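You operate a simulated robot arm through the tools that you are given. There is no shell and no other tool. Be economical: measure what you need, move in short steps, check, and stop when the job is done.

You are at the controls of a simulated robot arm. One attempt, no reset.

JOB
The dryer has tripped: reset its trip switch and start up again.
Fine: red switch off, lock on and start tried dead before the orange flap opens; press the yellow button, shut the flap, free the lock, switch on, start. Where these are worked on the way, their far stop is far enough and under half their travel is too little: orange flap, red switch.

It is judged by the outcome, as a careful person would: the job done as asked, and still so three seconds after it is handed in. It fails if anything else is knocked over, pushed out of place, dropped, spilled or broken.

ROBOT AND FRAMES
A 7-joint arm with a two-finger parallel gripper, fixed in place. Base frame: the origin is at the foot of the arm, x ahead of it, y to its left, z up. Lengths are in mm, angles in rad, forces in N, time in s.
With the tool pointing down near the work surface it reaches from about 340 to 760 mm from the base axis. Its first joint turns from -2.007 to 2.007 rad. Payload 3.91 kg.
The tool frame sits at the grasp point between the pads (the TCP): z along the fingers, y along the line on which they close. The tips reach 30 mm beyond it. The gripper opens to 110 mm. The fingers are 20 mm wide and 10 mm thick; the gripper's body (48 by 112 mm) begins 55 mm behind the TCP.
Orientation is that of the tool frame in the base frame, as [roll, pitch, yaw] about the fixed x, y, z axes, in that order (R = Rz(yaw) Ry(pitch) Rx(roll)). With the fingers straight down and closing along the base's y, the tool's x points along the base's -x, its y along +y and its z along -z.

CONTROLS
- The arm moves only by the tool play_rows. Its argument "increments" is a list of rows, each an object of numbers (a shift or turn left out is 0, a gripper value left out holds the last): "ax", "ay", "az": the turn, a rotation vector about the base's x, y, z in rad; "dx", "dy", "dz": the shift along the base's x, y, z in cm; "claw": the gripper command, from -1 (shut) to 1 (fully open), values between in proportion. In form: [{"ax": .., "ay": .., "az": .., "dx": .., "dy": .., "dz": .., "claw": ..}, ...]. A call has 1 to 20 rows; each row is the pose to reach, as a shift and turn from the pose commanded when the call began. A row lasts 0.2 s, in which the tool goes at most 50 mm and 0.15 rad; a call with a longer step from one row to the next is refused whole, and so is a gripper value outside its range. A pose out of reach is approached as far as the arm can. The call stops where the force on the tool passes 70 N (or 10 N more than at its start, if that is more) or the arm is blocked; 0.2 s more then pass. The fingers move at their own pace (about 108 mm/s each) and stop on an object; they squeeze with about 38 N. The grip force told is the motor's: it shows also when the fingers shut on nothing. Time passes only in rows, and 0.2 s behind the last, so rows that repeat a pose let the fingers close. The reply holds the time, the measured pose of the TCP, the force on the tool along the base axes, the opening and the grip force, in the units named above and with some noise, with the torque about the TCP (base axes, N m) and any sound that the robot's microphone picked up, and new pictures: "views" is both (left out), scene, wrist or none.
- Cameras (640 x 400 px; columns grow to the right, rows downward): "scene" is fixed at [50, -500.3, 1810]; the picture's right is [0.54, -0.84, 0.00], its down [-0.34, -0.22, -0.92] and it looks along [0.77, 0.50, -0.40] (base axes); focal length 376 px, centre (320, 200). "wrist" rides on the gripper at [72, 17, -103] in the tool frame; the picture's right is [-0.23, 0.97, 0.00], its down [-0.76, -0.18, -0.62] and it looks along [-0.61, -0.14, 0.78] (tool axes); focal length 222 px, centre (320, 200). There is no depth. A picture from a camera that has moved, and an enlarged one, comes with that camera's place and axes in the base frame and with its lens.
- raise_lower(by): slides the trunk up (or, below 0, down) by that many mm; the arm rides with it, the base frame stays. It gives what a move gives, with no picture.
- close_up(camera, box): a new picture of the part [left, top, right, bottom] of that camera's present view, enlarged. No time passes.
- hand_in(): hands the job in; it is judged then, once.

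Work in short steps. Places have to be worked out from the pictures, the camera data and where the tool is seen: move nearer, look again, correct. Check each grasp and each placing, and mend what went wrong. You have 120 turns and 200 pictures in all, those below and enlarged ones among them. Open the gripper and draw the arm clear of the work before you hand the job in, unless the task says otherwise; then end with one line.

The tools are called after "Emit:" as name(argument=value, ...) on one line, values as JSON. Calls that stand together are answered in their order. play_rows: Moves the arm, as the interface text tells. Its arguments: {"type":"object","properties":{"increments":{"type":"array","items":{"type":"object","properties":{"ax":{"type":"number"},"ay":{"type":"number"},"az":{"type":"number"},"dx":{"type":"number"},"dy":{"type":"number"},"dz":{"type":"number"},"claw":{"type":"number"}}}},"views":{"type":"string","enum":["both","scene","wrist","none"]}},"required":["increments"]} The other tools are called the same way: raise_lower (by) slides the trunk up or down; close_up (camera, box) takes an enlarged picture of a part of a camera's view; hand_in () hands the job in.

At the start:

```text
time_s: 0.0
ee_pos: [462.9, 86.1, 1548.4]
tcp_rot: [3.141, -0.001, 3.14]
ft_force: [0.1, 0.2, 0.6]
torque: [-0.02, 0.03, -0.02]
opening: 109.7
finger_force: 0.1
trunk travel left (down, up): [-925.0, 65.0]
```

scene: 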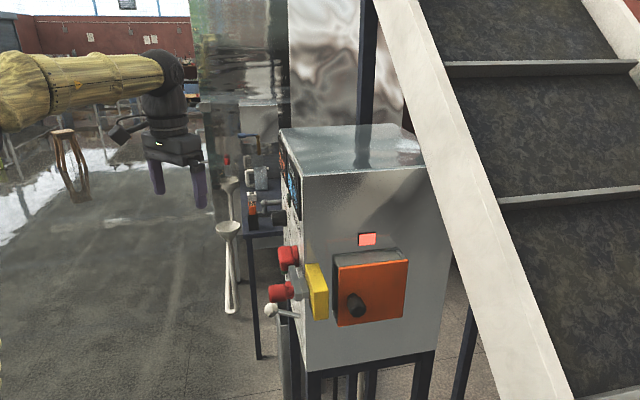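
wrist: 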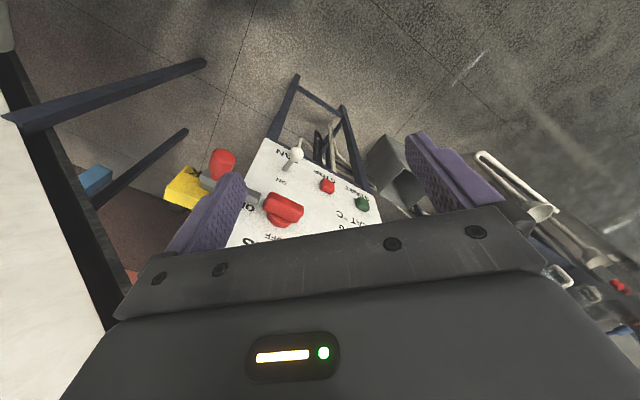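

I see the cabinet with front controls and an orange flap on its side. I'll enlarge both views to identify parts.

Emit:
close_up(camera="scene", box=[220, 120, 460, 350])

Emit:
close_up(camera="wrist", box=[120, 100, 440, 300])

```text
1.74 times, centred on (340, 235) of scene
camera zoom: at [50.0, -500.3, 1810.0], right [0.54, -0.84, 0.0], down [-0.34, -0.22, -0.92], along [0.77, 0.5, -0.4], focal length 653 px, centre (285, 139)
```

zoom: 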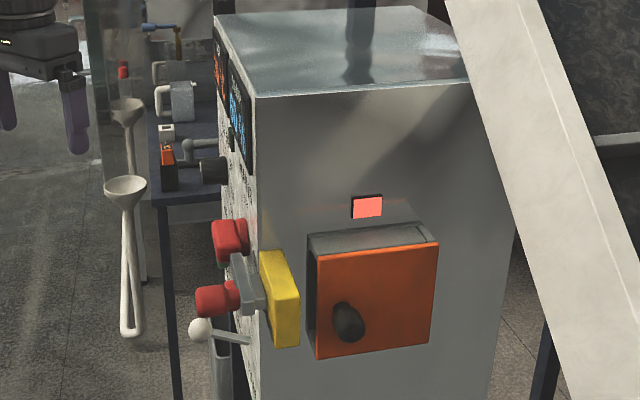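

```text
2.00 times, centred on (280, 200) of wrist
camera zoom: at [391.8, 102.8, 1651.6], right [0.23, 0.97, 0.0], down [0.76, -0.18, 0.62], along [0.61, -0.14, -0.78], focal length 444 px, centre (400, 200)
```

zoom: 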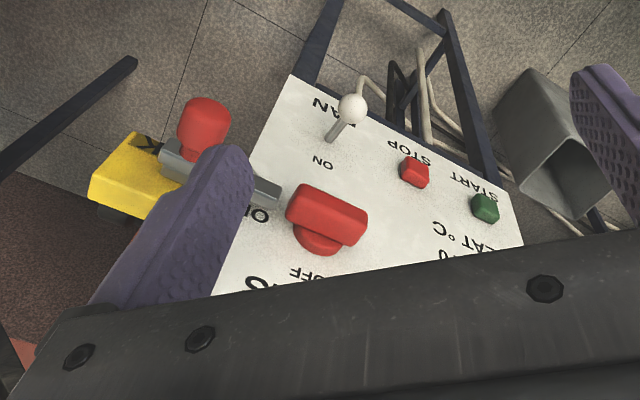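

The panel seems to face about (-0.6, 0.8), with the red switch near (643,-26,1335). I'll yaw the tool to face the panel and back off for a frontal look.

Emit:
play_rows(increments=[{"az": -0.14, "dx": -1, "dy": 2}, {"az": -0.28, "dx": -2, "dy": 4}, {"az": -0.42, "dx": -3, "dy": 6}, {"az": -0.56, "dx": -4, "dy": 8}, {"az": -0.7, "dx": -5, "dy": 10}, {"az": -0.8, "dx": -6, "dy": 12}], views="wrist")

```text
time_s: 1.4
ee_pos: [402.6, 206.8, 1547.2]
tcp_rot: [3.141, 0.001, 2.34]
ft_force: [0.1, 0.0, 0.6]
torque: [-0.04, 0.0, 0.0]
opening: 109.6
finger_force: 0.0
trunk travel left (down, up): [-925.0, 65.0]
camera wrist: at [366.1, 270.4, 1651.9], right [0.86, 0.51, 0.0], down [0.4, -0.67, 0.62], along [0.32, -0.54, -0.78], focal length 222 px, centre (320, 200)
```

wrist: 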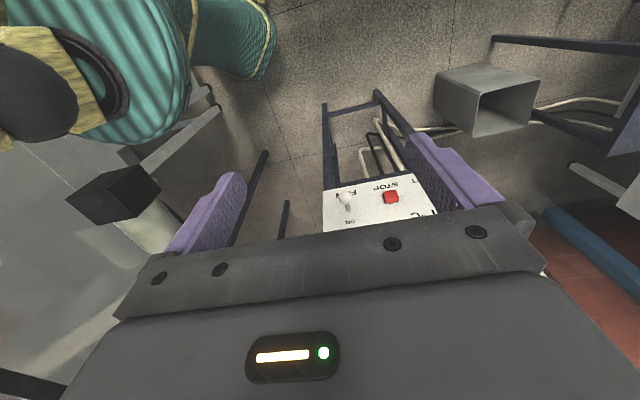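

The camera image is inverted (image-down is up). I'll tilt the tool toward the panel, and lower, to look at it frontally.

Emit:
play_rows(increments=[{"ax": -0.1, "ay": -0.1, "dz": -1}, {"ax": -0.2, "ay": -0.2, "dz": -2}, {"ax": -0.3, "ay": -0.3, "dz": -3}, {"ax": -0.4, "ay": -0.4, "dz": -4}, {"ax": -0.48, "ay": -0.48, "dz": -6}], views="both")

```text
time_s: 2.6
ee_pos: [403.1, 207.0, 1487.9]
tcp_rot: [3.13, 0.682, 2.337]
ft_force: [0.2, 0.5, -0.3]
torque: [-0.02, -0.02, -0.04]
opening: 109.9
finger_force: 0.1
trunk travel left (down, up): [-925.0, 65.0]
camera wrist: at [331.0, 305.3, 1522.8], right [0.82, 0.55, 0.15], down [0.01, -0.27, 0.96], along [0.57, -0.79, -0.23], focal length 222 px, centre (320, 200)
```

scene: 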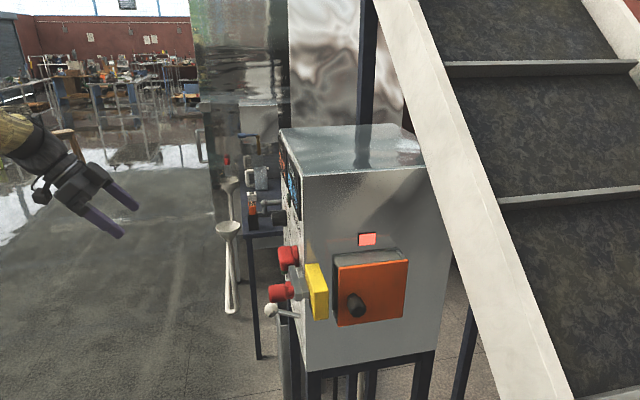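
wrist: 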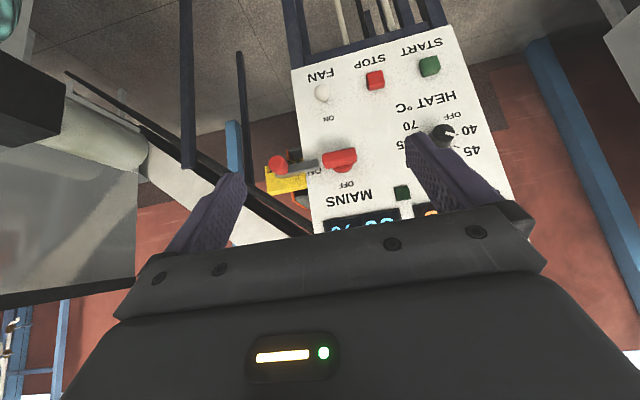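

Good frontal (inverted) view. Zooming on the panel.

Emit:
close_up(camera="wrist", box=[240, 30, 480, 240])

Emit:
close_up(camera="wrist", box=[250, 130, 370, 210])

Emit:
close_up(camera="scene", box=[255, 220, 415, 340])

```text
1.90 times, centred on (360, 135) of wrist
camera zoom: at [331.0, 305.3, 1522.8], right [0.82, 0.55, 0.15], down [0.01, -0.27, 0.96], along [0.57, -0.79, -0.23], focal length 423 px, centre (244, 324)
```

zoom: 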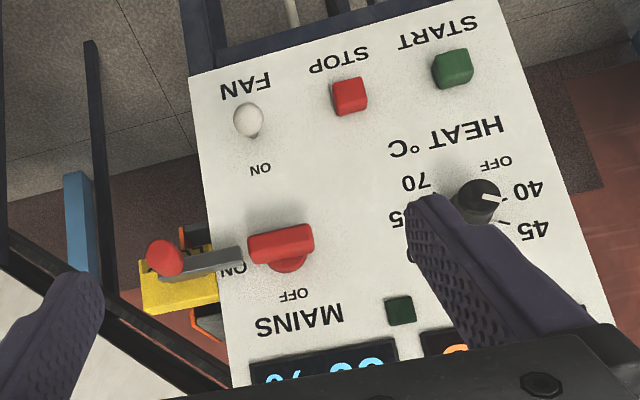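

```text
5.00 times, centred on (310, 170) of wrist
camera zoom: at [331.0, 305.3, 1522.8], right [0.82, 0.55, 0.15], down [0.01, -0.27, 0.96], along [0.57, -0.79, -0.23], focal length 1111 px, centre (370, 350)
```

zoom: 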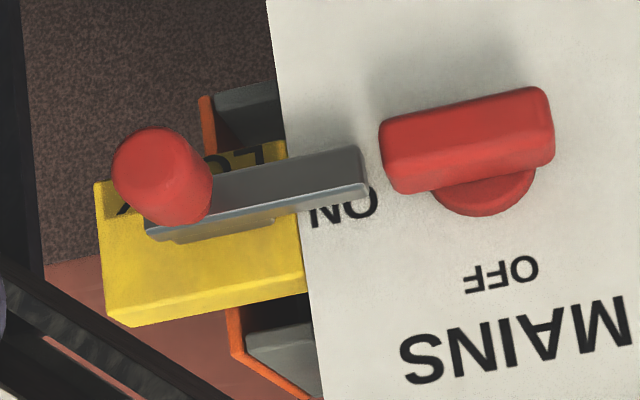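

```text
3.33 times, centred on (335, 280) of scene
camera zoom: at [50.0, -500.3, 1810.0], right [0.54, -0.84, 0.0], down [-0.34, -0.22, -0.92], along [0.77, 0.5, -0.4], focal length 1252 px, centre (270, -67)
```

zoom: 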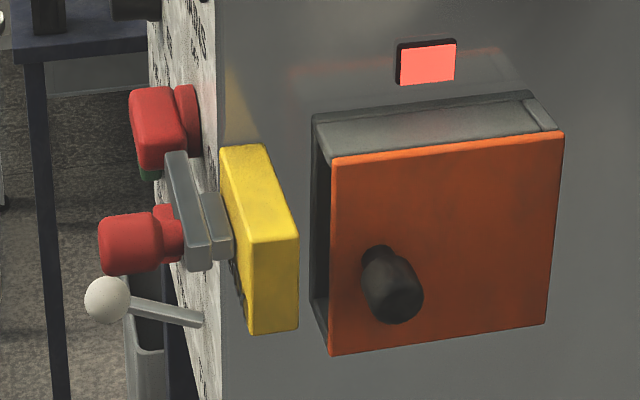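

The MAINS handle is horizontal (ON), OFF is panel-up; lock bar slides from the right. I estimate the panel direction u≈(0.71,0.71), outward normal (-0.71,0.71). I'll shut the gripper and hover above/in front of the handle's left end to check.

Emit:
play_rows(increments=[{"dx": 3.2, "dy": -2.5, "dz": -0.5, "claw": -1}, {"dx": 6.4, "dy": -5, "dz": -1, "claw": -1}, {"dx": 9.6, "dy": -7.5, "dz": -2, "claw": -1}, {"dx": 12.8, "dy": -10, "dz": -3, "claw": -1}, {"dx": 16, "dy": -12.5, "dz": -4, "claw": -1}, {"dx": 19, "dy": -14.5, "dz": -4, "claw": -1}], views="both")

```text
time_s: 4.0
ee_pos: [595.1, 60.4, 1449.0]
tcp_rot: [3.132, 0.676, 2.339]
ft_force: [0.3, -0.9, -0.5]
torque: [0.02, 0.0, 0.01]
opening: 0.1
finger_force: 37.8
trunk travel left (down, up): [-925.0, 65.0]
camera wrist: at [522.9, 158.1, 1483.8], right [0.82, 0.55, 0.15], down [0.01, -0.27, 0.96], along [0.57, -0.79, -0.23], focal length 222 px, centre (320, 200)
```

scene: 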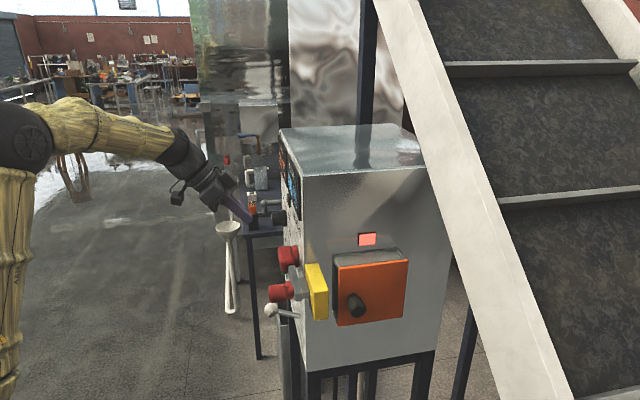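
wrist: 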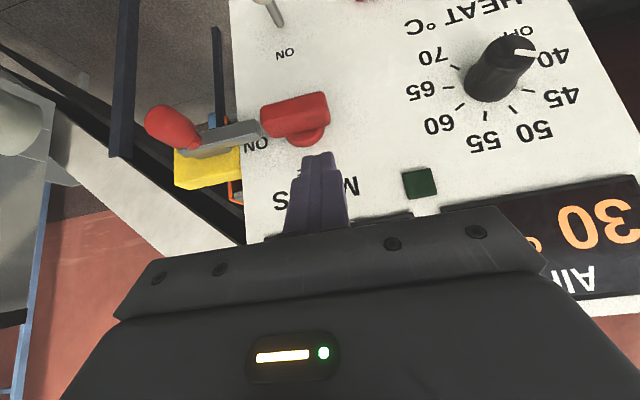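

Triangulated handle front centre ≈ (640,-25,1336), fingertip at (608,46,1426). Moving the tip toward a spot just above the handle's left end.

Emit:
play_rows(increments=[{"dx": 2.5, "dy": -2.5, "dz": -2}, {"dx": 4.5, "dy": -4.5, "dz": -4}, {"dx": 5.5, "dy": -5.3, "dz": -4.6}], views="both")

```text
time_s: 4.8
ee_pos: [649.5, 8.0, 1402.8]
tcp_rot: [3.131, 0.679, 2.339]
ft_force: [0.5, -0.6, 0.5]
torque: [0.01, 0.03, 0.03]
opening: 0.2
finger_force: 37.5
trunk travel left (down, up): [-925.0, 65.0]
camera wrist: at [577.9, 106.0, 1437.8], right [0.82, 0.55, 0.15], down [0.01, -0.27, 0.96], along [0.57, -0.79, -0.23], focal length 222 px, centre (320, 200)
```

scene: 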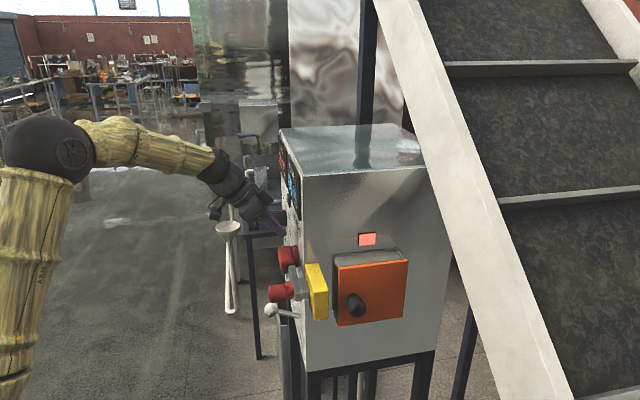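
wrist: 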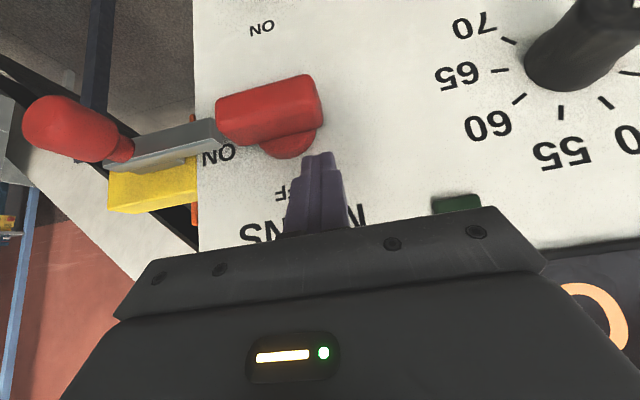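

Tip sits above the left end of the handle. I'll go 13 mm deeper and sweep the left end down along its arc.

Emit:
play_rows(increments=[{"dx": 0.92, "dy": -0.92}, {"dx": 0.99, "dy": -0.85, "dz": -1.8}, {"dx": 1.41, "dy": -0.42, "dz": -3.7}, {"dx": 1.48, "dy": -0.35, "dz": -4.7}, {"dx": 1.34, "dy": -0.49, "dz": -5.6}, {"dx": 0.99, "dy": -0.85, "dz": -6.5}], views="both")

```text
time_s: 6.2
ee_pos: [658.9, 1.9, 1335.2]
tcp_rot: [3.131, 0.678, 2.343]
ft_force: [6.2, 7.3, -1.6]
torque: [0.13, -0.05, 0.19]
opening: 0.0
finger_force: 37.5
trunk travel left (down, up): [-925.0, 65.0]
camera wrist: at [587.4, 100.8, 1371.1], right [0.82, 0.56, 0.15], down [0.01, -0.27, 0.96], along [0.58, -0.78, -0.23], focal length 222 px, centre (320, 200)
```

scene: 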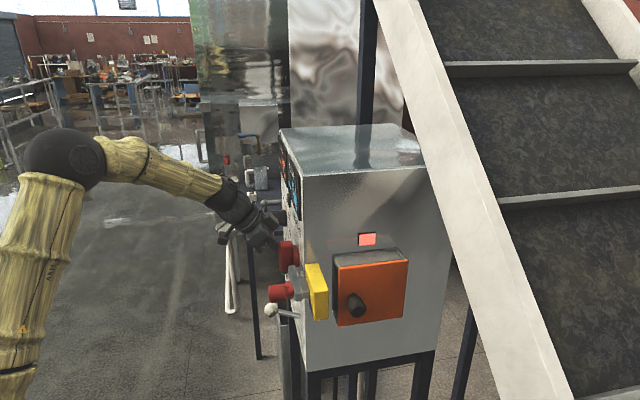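
wrist: 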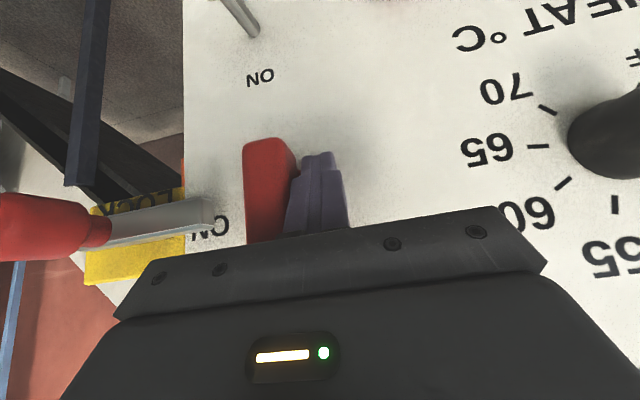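

Handle looks vertical. A small extra push toward -u to make sure it is at its stop.

Emit:
play_rows(increments=[{"dx": -0.4, "dy": -0.4}, {"dx": -0.8, "dy": -0.8}, {"dx": -1.1, "dy": -1.1}], views="wrist")

```text
time_s: 7.0
ee_pos: [658.1, 1.9, 1335.6]
tcp_rot: [3.124, 0.681, 2.351]
ft_force: [36.0, 32.5, -1.0]
torque: [0.48, -0.48, 1.14]
opening: 0.1
finger_force: 37.6
trunk travel left (down, up): [-925.0, 65.0]
camera wrist: at [584.2, 99.0, 1370.1], right [0.81, 0.57, 0.16], down [0.01, -0.28, 0.96], along [0.59, -0.78, -0.23], focal length 222 px, centre (320, 200)
```

wrist: 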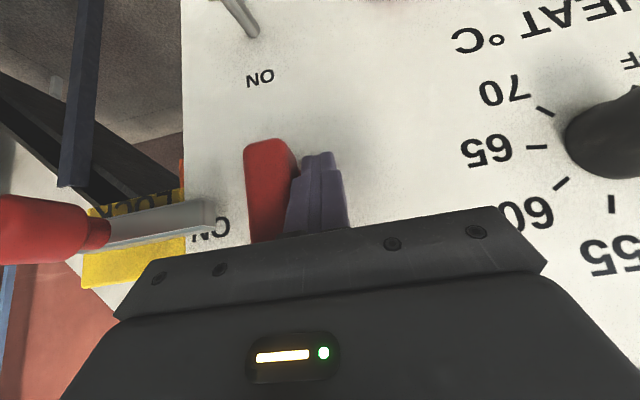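

At the OFF stop with ~48 N. Retreating outward and then moving toward the outer (right) side of the red lock knob at ≈(531,-92,1332).

Emit:
play_rows(increments=[{"dx": 1.8, "dy": 1.8}, {"dx": -0.9, "dy": 4.5}, {"dx": -4.4, "dy": 8.0}, {"dx": -7.7, "dy": 11.3}, {"dx": -10.8, "dy": 8.2}, {"dx": -13.8, "dy": 5.2}, {"dx": -16.8, "dy": 2.2}, {"dx": -19.8, "dy": -0.8}, {"dx": -22.5, "dy": -3.5}], views="both")

```text
time_s: 9.0
ee_pos: [421.4, -46.1, 1337.6]
tcp_rot: [3.127, 0.68, 2.336]
ft_force: [-0.7, 0.8, -0.3]
torque: [0.02, 0.02, 0.04]
opening: 0.0
finger_force: 38.0
trunk travel left (down, up): [-925.0, 65.0]
camera wrist: at [349.0, 51.3, 1373.0], right [0.82, 0.55, 0.15], down [0.01, -0.28, 0.96], along [0.57, -0.79, -0.23], focal length 222 px, centre (320, 200)
```

scene: 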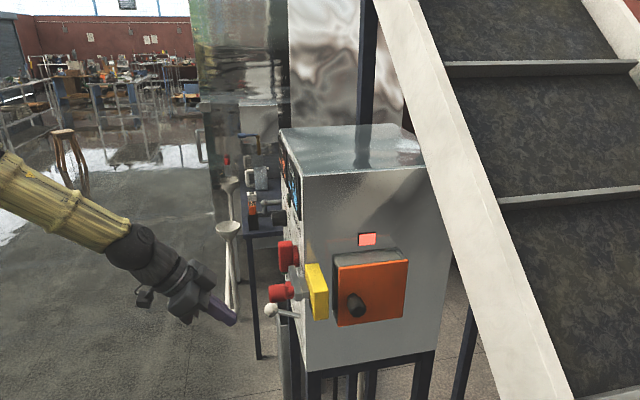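
wrist: 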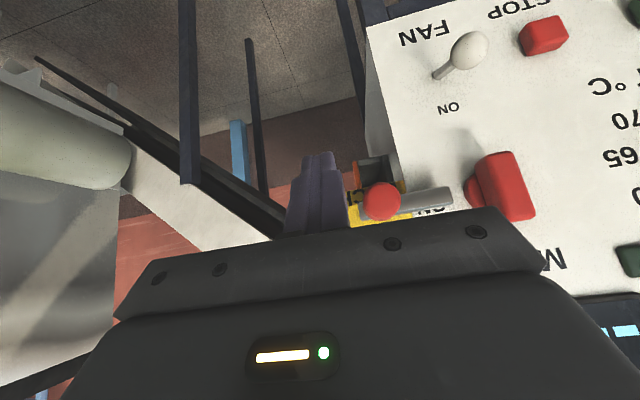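

Finger is to the right of the knob with ~15 mm gap. Move in alongside the knob, then push it toward the switch.

Emit:
play_rows(increments=[{"dx": 3.2, "dy": -3.2, "dz": 0.7}, {"dx": 6.5, "dy": -6.5, "dz": 1.4}, {"dx": 7.2, "dy": -5.8, "dz": 1.4}, {"dx": 7.9, "dy": -5.1, "dz": 1.4}, {"dx": 8.6, "dy": -4.4, "dz": 1.4}, {"dx": 9.3, "dy": -3.7, "dz": 1.4}], views="both")

```text
time_s: 10.4
ee_pos: [515.0, -81.2, 1351.3]
tcp_rot: [3.131, 0.679, 2.338]
ft_force: [0.4, -0.1, 0.6]
torque: [0.02, 0.04, -0.01]
opening: 0.1
finger_force: 37.7
trunk travel left (down, up): [-925.0, 65.0]
camera wrist: at [443.3, 15.5, 1386.1], right [0.82, 0.55, 0.15], down [0.01, -0.27, 0.96], along [0.57, -0.79, -0.23], focal length 222 px, centre (320, 200)
```

scene: 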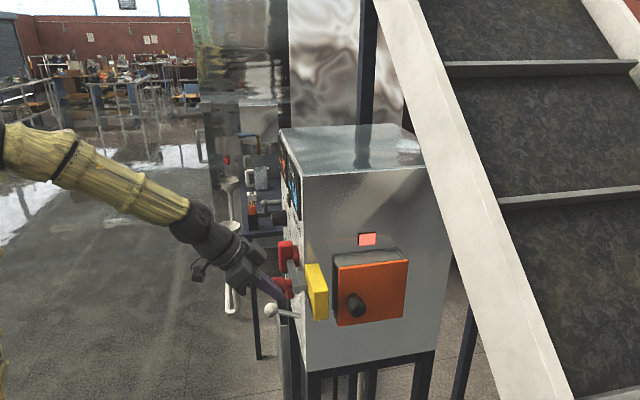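
wrist: 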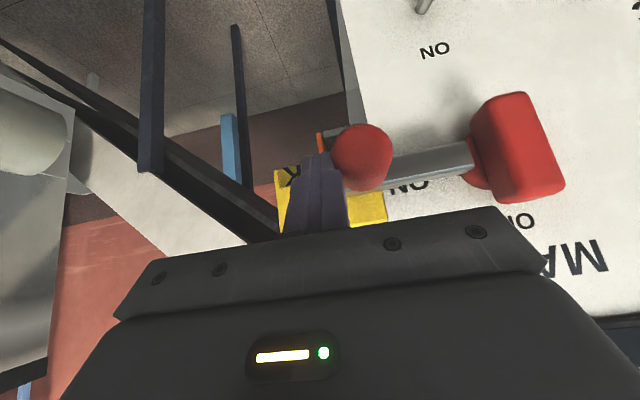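

The knob slid and the bar now reaches the handle. I'll push on gently until the stop is felt.

Emit:
play_rows(increments=[{"dx": 0.5, "dy": 0.5}, {"dx": 1.0, "dy": 1.0}, {"dx": 1.5, "dy": 1.5}, {"dx": 2, "dy": 2}], views="wrist")

```text
time_s: 11.4
ee_pos: [521.5, -77.2, 1352.7]
tcp_rot: [3.135, 0.668, 2.322]
ft_force: [-42.6, -40.2, -0.4]
torque: [-0.69, 0.83, -1.43]
opening: 0.2
finger_force: 37.0
trunk travel left (down, up): [-925.0, 65.0]
camera wrist: at [451.3, 22.2, 1388.0], right [0.83, 0.54, 0.15], down [0.01, -0.28, 0.96], along [0.56, -0.8, -0.24], focal length 222 px, centre (320, 200)
```

wrist: 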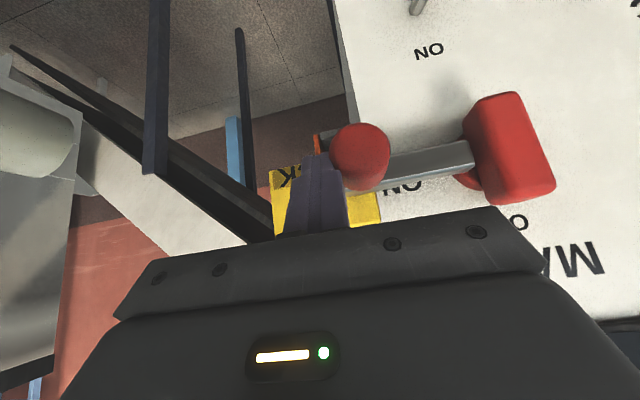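

Lock hits its stop (58 N). Retreating and moving over to face the START button at ≈(809,129,1165).

Emit:
play_rows(increments=[{"dx": -2.5, "dy": -2.5}, {"dx": -5.5, "dy": 0.5}, {"dx": -8.9, "dy": 3.9}, {"dx": -13.1, "dy": 8.1, "claw": -1}, {"dx": -10.0, "dy": 11.2}, {"dx": -6.9, "dy": 14.3}, {"dx": -3.8, "dy": 17.4}, {"dx": -0.7, "dy": 20.5, "dz": -1}, {"dx": 2.4, "dy": 23.6, "dz": -2.5}, {"dx": 5.5, "dy": 26.7, "dz": -4}, {"dx": 8.6, "dy": 29.8, "dz": -6}, {"dx": 11.6, "dy": 32.8, "dz": -7.7}, {"dx": 14.8, "dy": 29.6, "dz": -7.7}, {"dx": 17.9, "dy": 26.5, "dz": -7.7}], views="both")

```text
refused: row 4 steps farther than a row can; nothing moved
```

Emit:
play_rows(increments=[{"dx": -2.5, "dy": -2.5}, {"dx": -5.5, "dy": 0.5}, {"dx": -8.9, "dy": 3.9}, {"dx": -12.1, "dy": 7.1}, {"dx": -10.0, "dy": 11.2}, {"dx": -6.9, "dy": 14.3}, {"dx": -3.8, "dy": 17.4}, {"dx": -0.7, "dy": 20.5, "dz": -1}, {"dx": 2.4, "dy": 23.6, "dz": -2.5}, {"dx": 5.5, "dy": 26.7, "dz": -4}, {"dx": 8.6, "dy": 29.8, "dz": -6}, {"dx": 11.6, "dy": 32.8, "dz": -7.7}, {"dx": 14.8, "dy": 29.6, "dz": -7.7}, {"dx": 17.9, "dy": 26.5, "dz": -7.7}], views="both")

```text
time_s: 14.4
ee_pos: [716.6, 201.7, 1273.7]
tcp_rot: [3.131, 0.678, 2.339]
ft_force: [-0.2, 0.0, 1.1]
torque: [-0.05, 0.01, -0.01]
opening: 0.0
finger_force: 37.7
trunk travel left (down, up): [-925.0, 65.0]
camera wrist: at [644.9, 299.6, 1308.8], right [0.82, 0.55, 0.15], down [0.01, -0.27, 0.96], along [0.57, -0.79, -0.23], focal length 222 px, centre (320, 200)
```

scene: 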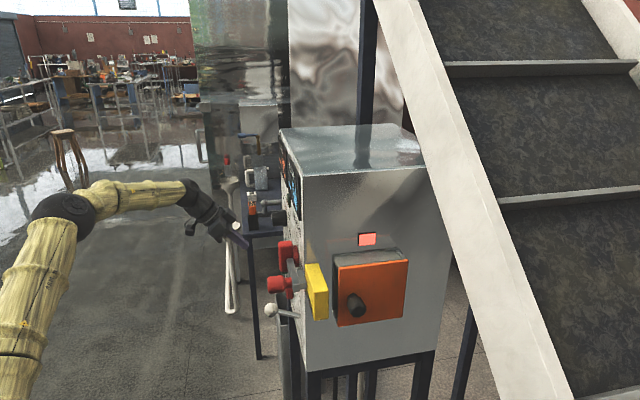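
wrist: 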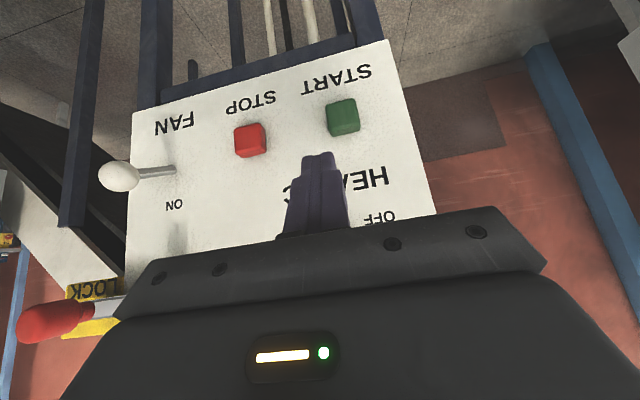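

START refined to u≈668, z≈1160. I'll come down level with it and approach close to its face.

Emit:
play_rows(increments=[{"dx": 0.7, "dy": 0.7, "dz": -4.6}, {"dx": 1.34, "dy": 1.34, "dz": -9.5}, {"dx": 4.17, "dy": -1.48, "dz": -9.7}, {"dx": 6.6, "dy": -3.9, "dz": -9.7}], views="wrist")

```text
time_s: 15.4
ee_pos: [782.0, 161.1, 1175.6]
tcp_rot: [3.131, 0.678, 2.336]
ft_force: [0.2, 0.0, -0.3]
torque: [0.04, -0.01, 0.01]
opening: 0.0
finger_force: 37.4
trunk travel left (down, up): [-925.0, 65.0]
camera wrist: at [711.8, 258.7, 1210.9], right [0.82, 0.55, 0.15], down [0.01, -0.27, 0.96], along [0.57, -0.79, -0.23], focal length 222 px, centre (320, 200)
```

wrist: 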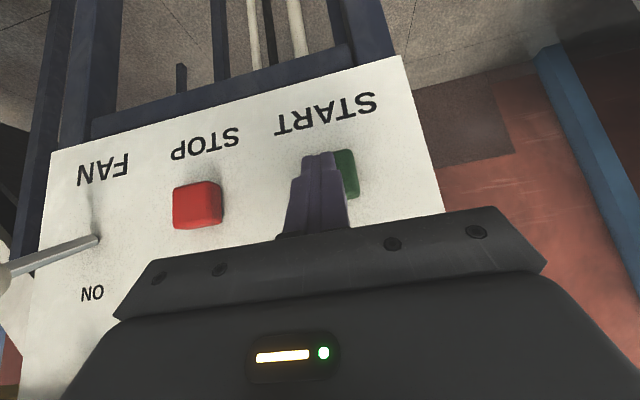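

Finger is just before START; button centre ~8 mm further left (+u). Press in small steps.

Emit:
play_rows(increments=[{"dx": 0.9, "dy": 0.1, "dz": -0.3}, {"dx": 1.3, "dy": -0.4, "dz": -0.3}, {"dx": 1.7, "dy": -0.8, "dz": -0.3}, {"dx": 2.0, "dy": -1.1, "dz": -0.3}, {"dx": 2.3, "dy": -1.4, "dz": -0.3}], views="wrist")

```text
time_s: 16.6
ee_pos: [800.9, 150.4, 1174.0]
tcp_rot: [3.131, 0.677, 2.338]
ft_force: [-15.3, 7.0, -0.5]
torque: [0.03, 0.37, -0.16]
opening: 0.0
finger_force: 37.9
trunk travel left (down, up): [-925.0, 65.0]
heard: click
camera wrist: at [729.2, 249.4, 1209.6], right [0.82, 0.55, 0.15], down [0.01, -0.27, 0.96], along [0.57, -0.79, -0.23], focal length 222 px, centre (320, 200)
```

wrist: 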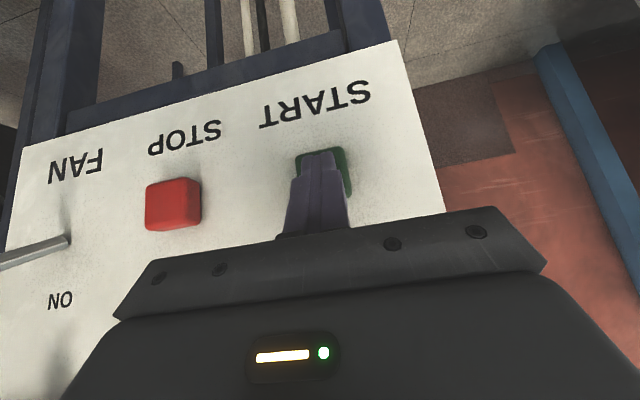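

Click heard, no start – tried dead. Retreating, then travelling up and across toward the flap side of the cabinet.

Emit:
play_rows(increments=[{"dx": -2.8, "dy": 2.8}, {"dx": -5.7, "dy": 5.7}, {"dx": -8.5, "dy": 8.5}, {"dx": -11.56, "dy": 5.44, "dz": 2}, {"dx": -14.62, "dy": 2.38, "dz": 4}, {"dx": -17.68, "dy": -0.68, "dz": 6}, {"dx": -20.74, "dy": -3.74, "dz": 8}, {"dx": -23.8, "dy": -6.8, "dz": 10}, {"dx": -26.86, "dy": -9.86, "dz": 12}, {"dx": -29.92, "dy": -12.92, "dz": 14}, {"dx": -32.98, "dy": -15.98, "dz": 16}, {"dx": -36.04, "dy": -19.04, "dz": 18}, {"dx": -39.1, "dy": -22.1, "dz": 20}, {"dx": -42.16, "dy": -25.16, "dz": 22}, {"dx": -45.22, "dy": -28.22, "dz": 24}], views="wrist")

```text
time_s: 19.8
ee_pos: [349.4, -132.9, 1415.9]
tcp_rot: [3.129, 0.677, 2.339]
ft_force: [-0.3, 0.0, -0.1]
torque: [0.04, -0.02, 0.05]
opening: 0.0
finger_force: 37.7
trunk travel left (down, up): [-925.0, 65.0]
camera wrist: at [278.3, -34.9, 1450.0], right [0.82, 0.55, 0.15], down [0.01, -0.28, 0.96], along [0.58, -0.79, -0.23], focal length 222 px, centre (320, 200)
```

wrist: 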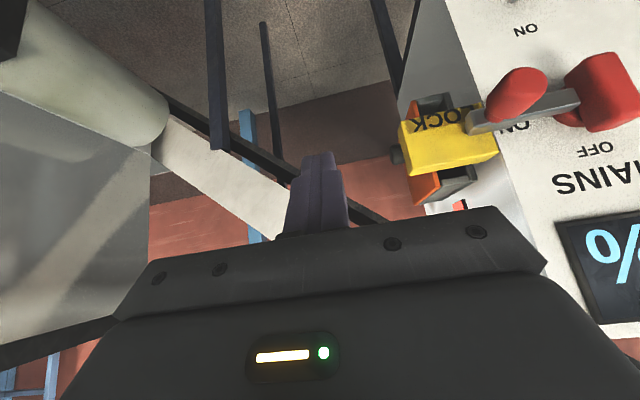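

Handle vertical and lock bar engaged. Now yaw the tool to face the flap side (+u direction), in place first.

Emit:
play_rows(increments=[{"az": 0.14}, {"az": 0.28}, {"az": 0.42}, {"az": 0.56}, {"az": 0.7}, {"az": 0.84}, {"az": 0.98}, {"az": 1.12}, {"az": 1.26}, {"az": 1.4}, {"az": 1.54}], views="both")

```text
time_s: 22.2
ee_pos: [349.2, -133.1, 1415.6]
tcp_rot: [3.131, 0.681, -2.403]
ft_force: [-1.2, 0.8, 0.5]
torque: [0.01, -0.01, 0.01]
opening: 0.1
finger_force: 37.6
out of reach, approached as far as the arm can: row 3, 4
trunk travel left (down, up): [-925.0, 65.0]
camera wrist: at [251.2, -204.9, 1449.5], right [-0.53, 0.83, 0.15], down [0.27, 0.0, 0.96], along [0.8, 0.55, -0.23], focal length 222 px, centre (320, 200)
```

scene: 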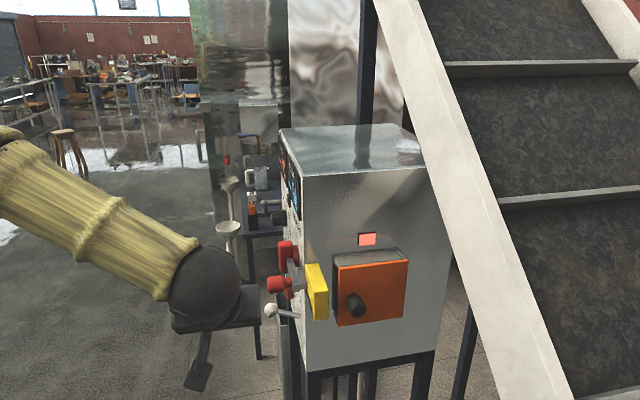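
wrist: 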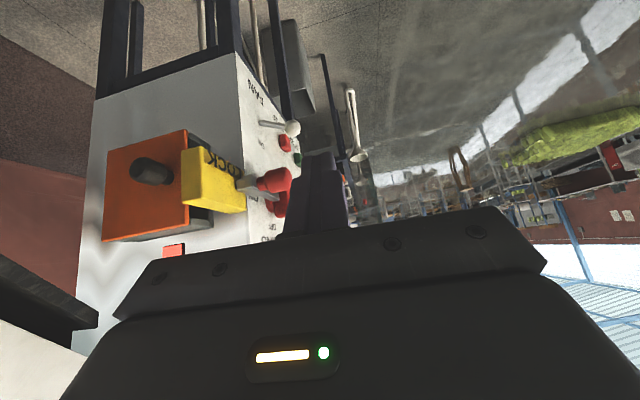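

Flap knob end triangulates to ≈(599,-230,1308). Zooming in to see the flap's hinge side.

Emit:
close_up(camera="wrist", box=[80, 110, 260, 270])

```text
2.50 times, centred on (170, 190) of wrist
camera zoom: at [251.2, -204.9, 1449.5], right [-0.53, 0.83, 0.15], down [0.27, 0.0, 0.96], along [0.8, 0.55, -0.23], focal length 555 px, centre (695, 225)
```

zoom: 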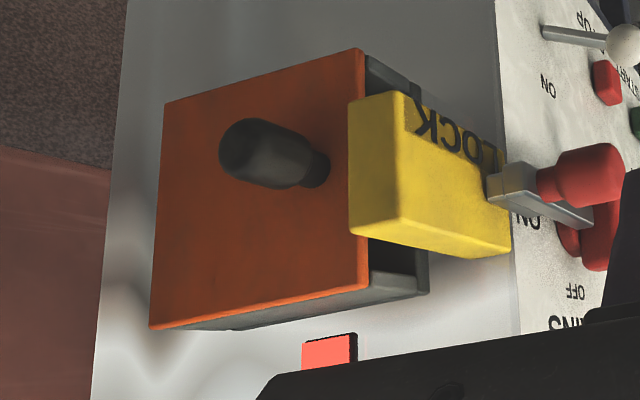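

Knob base is near the front edge, so the hinge is at the back. Move to a pre-grasp ~70 mm off the knob with a flatter tool and half-open fingers (clear of the yellow block).

Emit:
play_rows(increments=[{"dx": 3, "dy": -2.2, "dz": -1, "ax": 0.05, "ay": -0.055, "claw": 0.05}, {"dx": 6, "dy": -4.5, "dz": -2.5, "ax": 0.1, "ay": -0.11}, {"dx": 9, "dy": -6.7, "dz": -4, "ax": 0.15, "ay": -0.165}, {"dx": 12, "dy": -9, "dz": -5.5, "ax": 0.2, "ay": -0.22}, {"dx": 15, "dy": -11.2, "dz": -7, "ax": 0.25, "ay": -0.275}, {"dx": 18, "dy": -13.2, "dz": -8.5, "ax": 0.3, "ay": -0.33}, {"dx": 20, "dy": -14.7, "dz": -9.6, "ax": 0.303, "ay": -0.333}], views="both")

```text
time_s: 23.8
ee_pos: [450.6, -171.4, 1430.3]
tcp_rot: [3.13, 1.127, -2.406]
ft_force: [-0.4, -0.9, -0.4]
torque: [-0.01, 0.03, 0.01]
opening: 57.6
finger_force: 0.0
out of reach, approached as far as the arm can: row 3, 4, 5, 6, 7
trunk travel left (down, up): [-925.0, 65.0]
camera wrist: at [349.1, -243.7, 1409.4], right [-0.59, 0.78, 0.21], down [-0.05, -0.29, 0.95], along [0.81, 0.55, 0.21], focal length 222 px, centre (320, 200)
```

scene: 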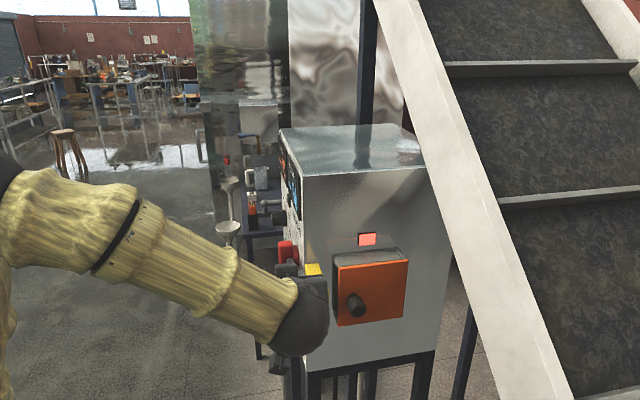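
wrist: 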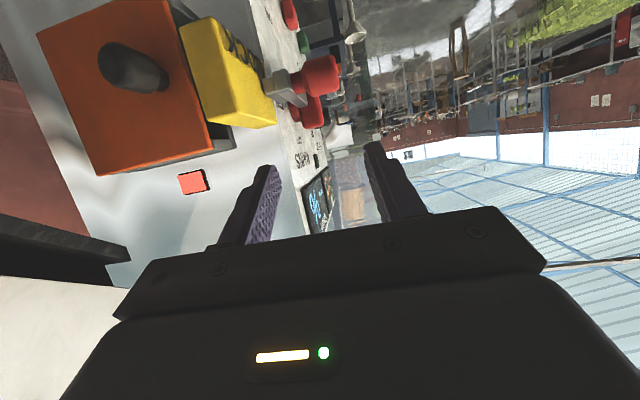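

The flatter pose is out of reach from this trunk height (forearm slopes down). I'll lower the trunk 200 mm, which is clear here, so the wrist has room.

Emit:
raise_lower(by=-200)

```text
time_s: 26.0
ee_pos: [449.7, -173.3, 1230.0]
tcp_rot: [3.129, 1.128, -2.407]
ft_force: [-0.8, 0.4, 0.0]
torque: [0.02, 0.0, 0.0]
opening: 57.7
finger_force: 0.0
trunk travel left (down, up): [-725.0, 265.0]
```

Now move to pre-grasp (549,-280,1320).

Emit:
play_rows(increments=[{"dx": 1, "dy": -2.5, "dz": 2}, {"dx": 3, "dy": -5, "dz": 4}, {"dx": 5, "dy": -7.5, "dz": 6}, {"dx": 7.5, "dy": -9.5, "dz": 8}, {"dx": 9.9, "dy": -10.7, "dz": 9}], views="both")

```text
time_s: 27.2
ee_pos: [486.1, -211.6, 1340.5]
tcp_rot: [3.132, 1.125, -2.407]
ft_force: [-0.2, 0.0, 0.1]
torque: [0.02, 0.02, 0.02]
opening: 57.8
finger_force: 0.1
out of reach, approached as far as the arm can: row 1, 2, 3, 4, 5
trunk travel left (down, up): [-725.0, 265.0]
camera wrist: at [384.0, -283.7, 1319.6], right [-0.59, 0.78, 0.21], down [-0.05, -0.29, 0.95], along [0.81, 0.55, 0.21], focal length 222 px, centre (320, 200)
```

scene: 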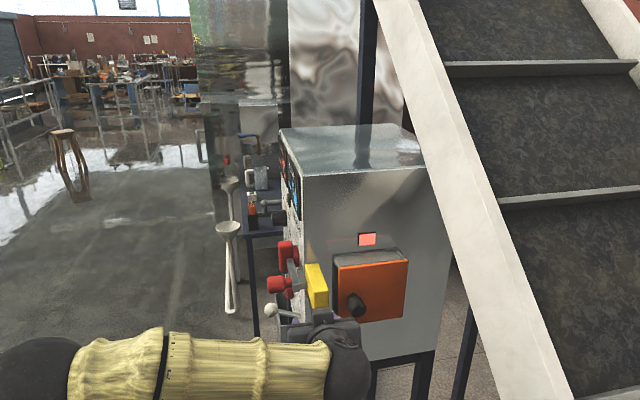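
wrist: 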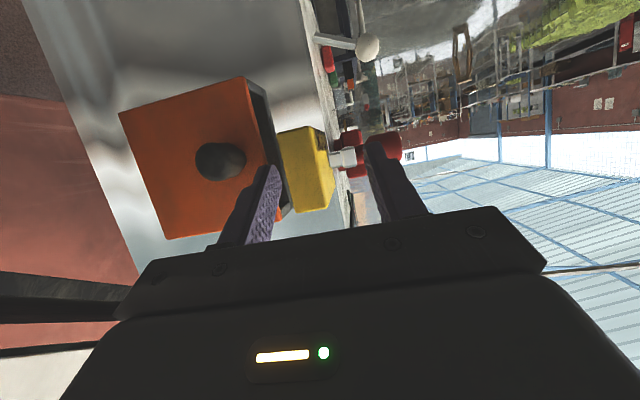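

Still limited. Better idea: grip the knob with fingers above and below, tool horizontal pointing roughly +x. I'll lower the trunk another 180 mm so the forearm is level, then roll the tool.

Emit:
raise_lower(by=-180)

```text
time_s: 29.2
ee_pos: [485.8, -211.9, 1161.6]
tcp_rot: [3.13, 1.128, -2.406]
ft_force: [-0.2, 0.9, -0.1]
torque: [0.02, 0.0, 0.0]
opening: 57.7
finger_force: 0.0
trunk travel left (down, up): [-545.0, 445.0]
```

Emit:
play_rows(increments=[{"dx": -1, "dy": -1, "ax": -0.107, "ay": -0.094}, {"dx": -2, "dy": -2, "dz": 1, "ax": -0.215, "ay": -0.189}, {"dx": -2, "dy": -2, "dz": 2, "ax": -0.322, "ay": -0.283}, {"dx": -2, "dy": -2, "dz": 3, "ax": -0.429, "ay": -0.377}, {"dx": -2, "dy": -2, "dz": 4, "ax": -0.536, "ay": -0.471}, {"dx": -2, "dy": -2, "dz": 5, "ax": -0.644, "ay": -0.566}, {"dx": -2, "dy": -2, "dz": 6, "ax": -0.751, "ay": -0.66, "az": -0.01}, {"dx": -2, "dy": -2, "dz": 7, "ax": -0.858, "ay": -0.754, "az": -0.01}, {"dx": -2, "dy": -2, "dz": 8, "ax": -0.965, "ay": -0.848, "az": -0.02}, {"dx": -2, "dy": -2, "dz": 9, "ax": -1.073, "ay": -0.943, "az": -0.02}, {"dx": -2, "dy": -2, "dz": 10, "ax": -1.18, "ay": -1.037, "az": -0.02}], views="both")

```text
time_s: 31.6
ee_pos: [480.7, -228.8, 1367.0]
tcp_rot: [-1.63, 0.021, -1.31]
ft_force: [-0.9, 0.4, -0.4]
torque: [-0.01, -0.01, 0.04]
opening: 57.5
finger_force: 0.1
out of reach, approached as far as the arm can: row 9, 10, 11
trunk travel left (down, up): [-545.0, 445.0]
camera wrist: at [399.6, -326.2, 1354.0], right [-0.12, 0.23, -0.97], down [-0.79, 0.57, 0.23], along [0.61, 0.79, 0.11], focal length 222 px, centre (320, 200)
```

scene: 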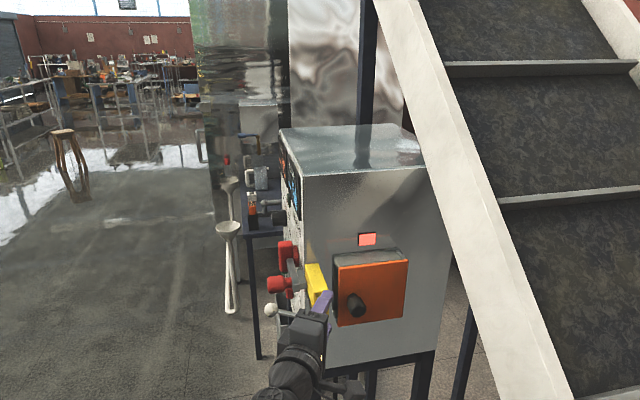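
wrist: 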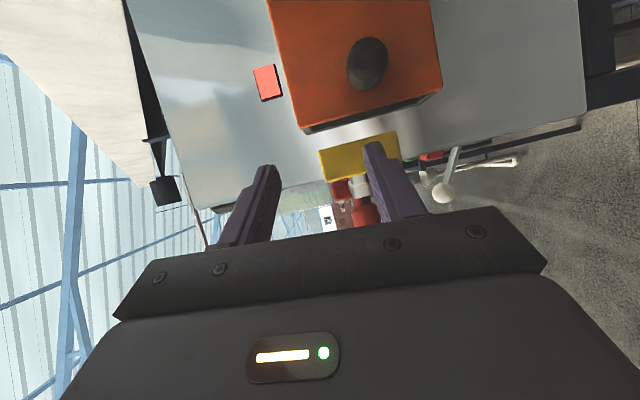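

Roll worked. The commanded pose is uncertain after out-of-reach, so I'll make a small test move to learn it.

Emit:
play_rows(increments=[{"dz": -2}, {"dz": -2}], views="none")

```text
time_s: 32.2
ee_pos: [479.1, -229.5, 1366.7]
tcp_rot: [-1.628, 0.025, -1.31]
ft_force: [0.1, -0.5, 0.1]
torque: [0.02, -0.04, 0.05]
opening: 57.7
finger_force: 0.1
out of reach, approached as far as the arm can: row 1, 2
trunk travel left (down, up): [-545.0, 445.0]
```

Commanded target is probably about (529,-300,1400). Move to pre-grasp (540,-246,1308).

Emit:
play_rows(increments=[{"dx": 0.4, "dy": 1.8, "dz": -3.1}, {"dx": 0.8, "dy": 3.6, "dz": -6.2}, {"dx": 1.1, "dy": 5.4, "dz": -9.2}, {"dx": 1.1, "dy": 5.4, "dz": -9.2}], views="both")

```text
time_s: 33.2
ee_pos: [502.9, -180.1, 1357.5]
tcp_rot: [-1.638, 0.027, -1.312]
ft_force: [0.0, -1.2, 0.3]
torque: [0.0, 0.06, -0.04]
opening: 58.0
finger_force: 0.5
out of reach, approached as far as the arm can: row 1, 2, 3, 4
trunk travel left (down, up): [-545.0, 445.0]
camera wrist: at [420.8, -276.1, 1345.4], right [-0.13, 0.23, -0.96], down [-0.78, 0.57, 0.24], along [0.61, 0.79, 0.11], focal length 222 px, centre (320, 200)
```

scene: 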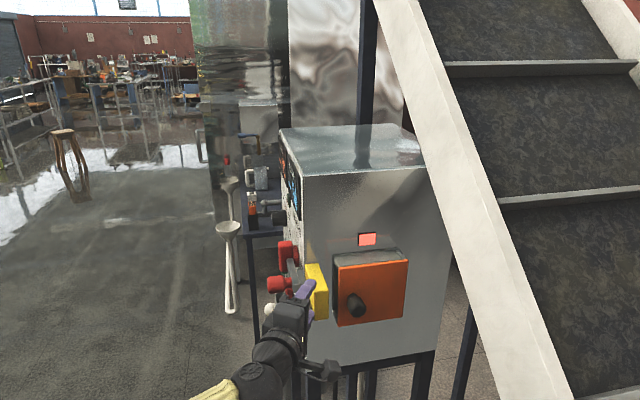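
wrist: 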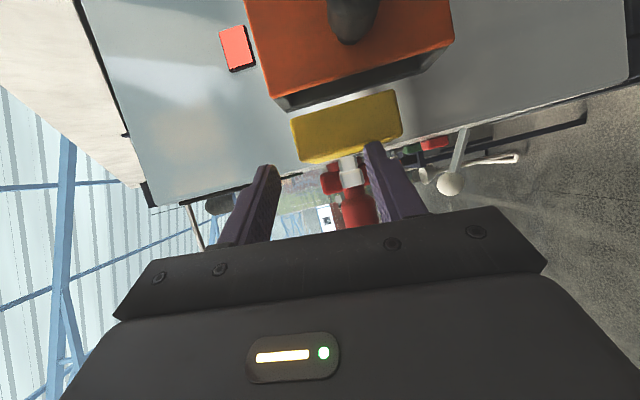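

Fingers have come close to the yellow block; back away immediately.

Emit:
play_rows(increments=[{"dx": -2, "dy": -3}, {"dx": -4, "dy": -6}, {"dx": -6, "dy": -8}], views="none")

```text
time_s: 34.0
ee_pos: [442.9, -261.3, 1368.6]
tcp_rot: [-1.633, 0.029, -1.31]
ft_force: [0.7, -0.2, 0.1]
torque: [0.02, -0.03, -0.02]
opening: 58.0
finger_force: 0.0
out of reach, approached as far as the arm can: row 1, 2, 3
trunk travel left (down, up): [-545.0, 445.0]
```

Horizontal position follows commands; only z is limited (it can't get low enough with a level tool). Lower the trunk 130 mm more, then test.

Emit:
raise_lower(by=-130)

Emit:
play_rows(increments=[{"dz": 1}, {"dz": 2}], views="none")

```text
time_s: 35.5
ee_pos: [443.1, -259.6, 1238.0]
tcp_rot: [-1.633, 0.029, -1.31]
ft_force: [0.3, -0.4, 0.1]
torque: [0.03, -0.05, -0.03]
opening: 57.9
finger_force: 0.0
trunk travel left (down, up): [-415.0, 575.0]
```

```text
time_s: 36.1
ee_pos: [443.0, -260.8, 1256.8]
tcp_rot: [-1.636, 0.028, -1.311]
ft_force: [-0.7, -0.2, -0.4]
torque: [-0.01, -0.02, -0.03]
opening: 57.6
finger_force: 0.1
trunk travel left (down, up): [-415.0, 575.0]
```

In reach now. Move to pre-grasp (543,-247,1308).

Emit:
play_rows(increments=[{"dx": 3, "dy": 0, "dz": 2.5}, {"dx": 6.5, "dy": 0.5, "dz": 5.1}, {"dx": 10, "dy": 1.4, "dz": 5.1}], views="both")

```text
time_s: 37.0
ee_pos: [543.9, -247.2, 1309.3]
tcp_rot: [-1.635, 0.027, -1.312]
ft_force: [0.1, 0.6, -0.3]
torque: [0.03, 0.0, 0.01]
opening: 57.6
finger_force: 0.0
trunk travel left (down, up): [-415.0, 575.0]
camera wrist: at [463.0, -343.6, 1296.6], right [-0.13, 0.23, -0.97], down [-0.78, 0.57, 0.24], along [0.61, 0.79, 0.11], focal length 222 px, centre (320, 200)
```

scene: 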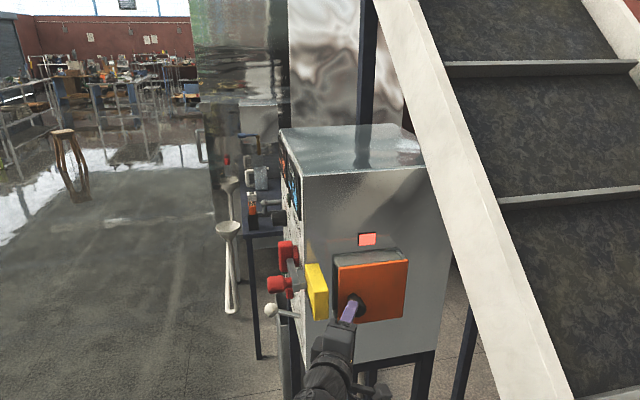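
wrist: 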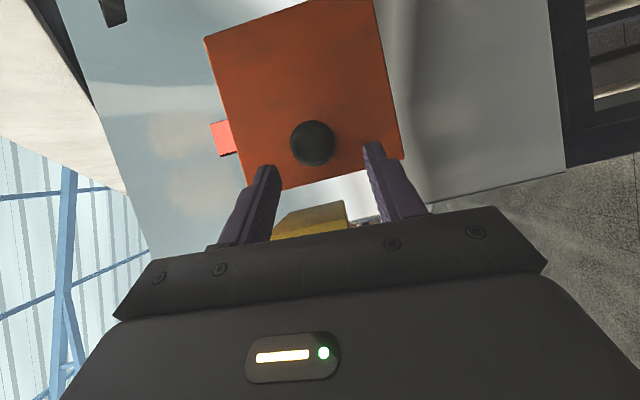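

Knob is centred between the fingers; knob end ≈(603,-234,1310). Advance 58 mm and close.

Emit:
play_rows(increments=[{"dx": 2, "dy": 0.5}, {"dx": 4, "dy": 1.0}, {"dx": 5.7, "dy": 1.4}, {"dx": 5.7, "dy": 1.4, "claw": -1}, {"dx": 5.7, "dy": 1.4, "claw": -1}], views="both")

```text
time_s: 38.1
ee_pos: [582.0, -222.1, 1310.9]
tcp_rot: [-1.606, 0.018, -1.323]
ft_force: [8.2, -6.6, 15.1]
torque: [-0.05, -0.03, -0.22]
opening: 33.5
finger_force: 45.0
out of reach, approached as far as the arm can: row 2, 3, 4, 5
trunk travel left (down, up): [-415.0, 575.0]
stopped in row 5: the force on the tool passed its limit at 73 N (the readings are from after the stop); the commanded pose is now the measured one
camera wrist: at [499.4, -318.2, 1296.5], right [-0.1, 0.23, -0.97], down [-0.78, 0.58, 0.22], along [0.61, 0.78, 0.12], focal length 222 px, centre (320, 200)
```

scene: 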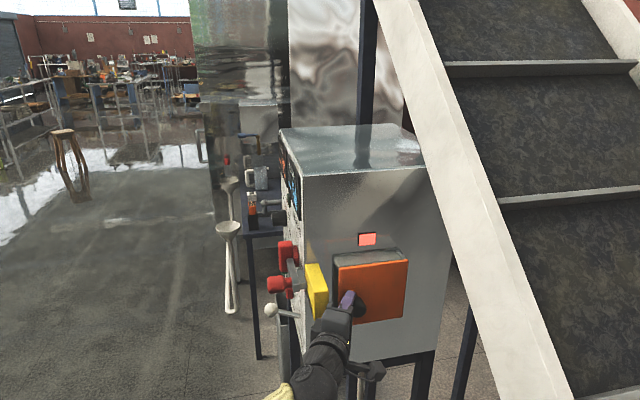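
wrist: 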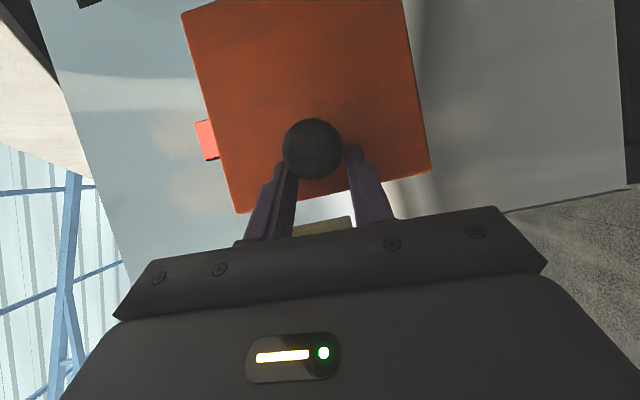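

Grasp on knob holds (33.5 mm). Pull it along the opening arc about the rear hinge to ~40°.

Emit:
play_rows(increments=[{"dx": -0.6, "dy": -0.9}, {"dx": -1.02, "dy": -1.87}, {"dx": -1.4, "dy": -2.9}, {"dx": -1.66, "dy": -3.92}, {"dx": -1.85, "dy": -5.0}, {"dx": -1.99, "dy": -6.03}, {"dx": -1.98, "dy": -7.1}, {"dx": -1.9, "dy": -8.1}], views="both")

```text
time_s: 39.9
ee_pos: [555.2, -261.1, 1310.6]
tcp_rot: [-1.601, 0.017, -1.323]
ft_force: [26.3, -3.0, 53.9]
torque: [-0.33, -0.69, 0.49]
opening: 27.2
finger_force: 45.0
out of reach, approached as far as the arm can: row 3, 4, 5, 6, 7, 8
trunk travel left (down, up): [-415.0, 575.0]
camera wrist: at [473.0, -356.6, 1295.6], right [-0.09, 0.23, -0.97], down [-0.79, 0.58, 0.21], along [0.61, 0.78, 0.13], focal length 222 px, centre (320, 200)
```

scene: 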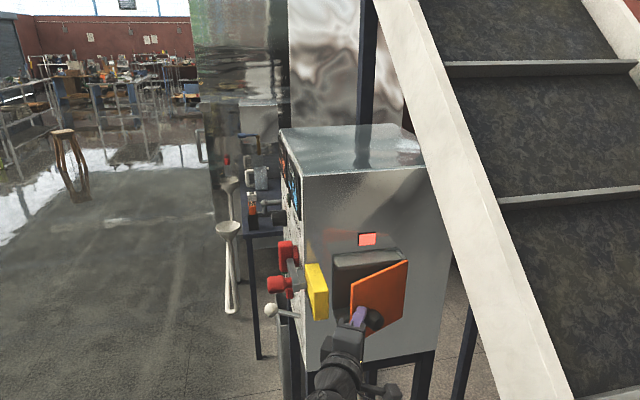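
wrist: 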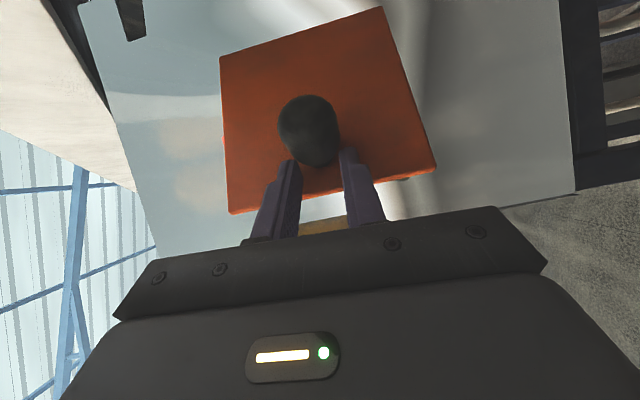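

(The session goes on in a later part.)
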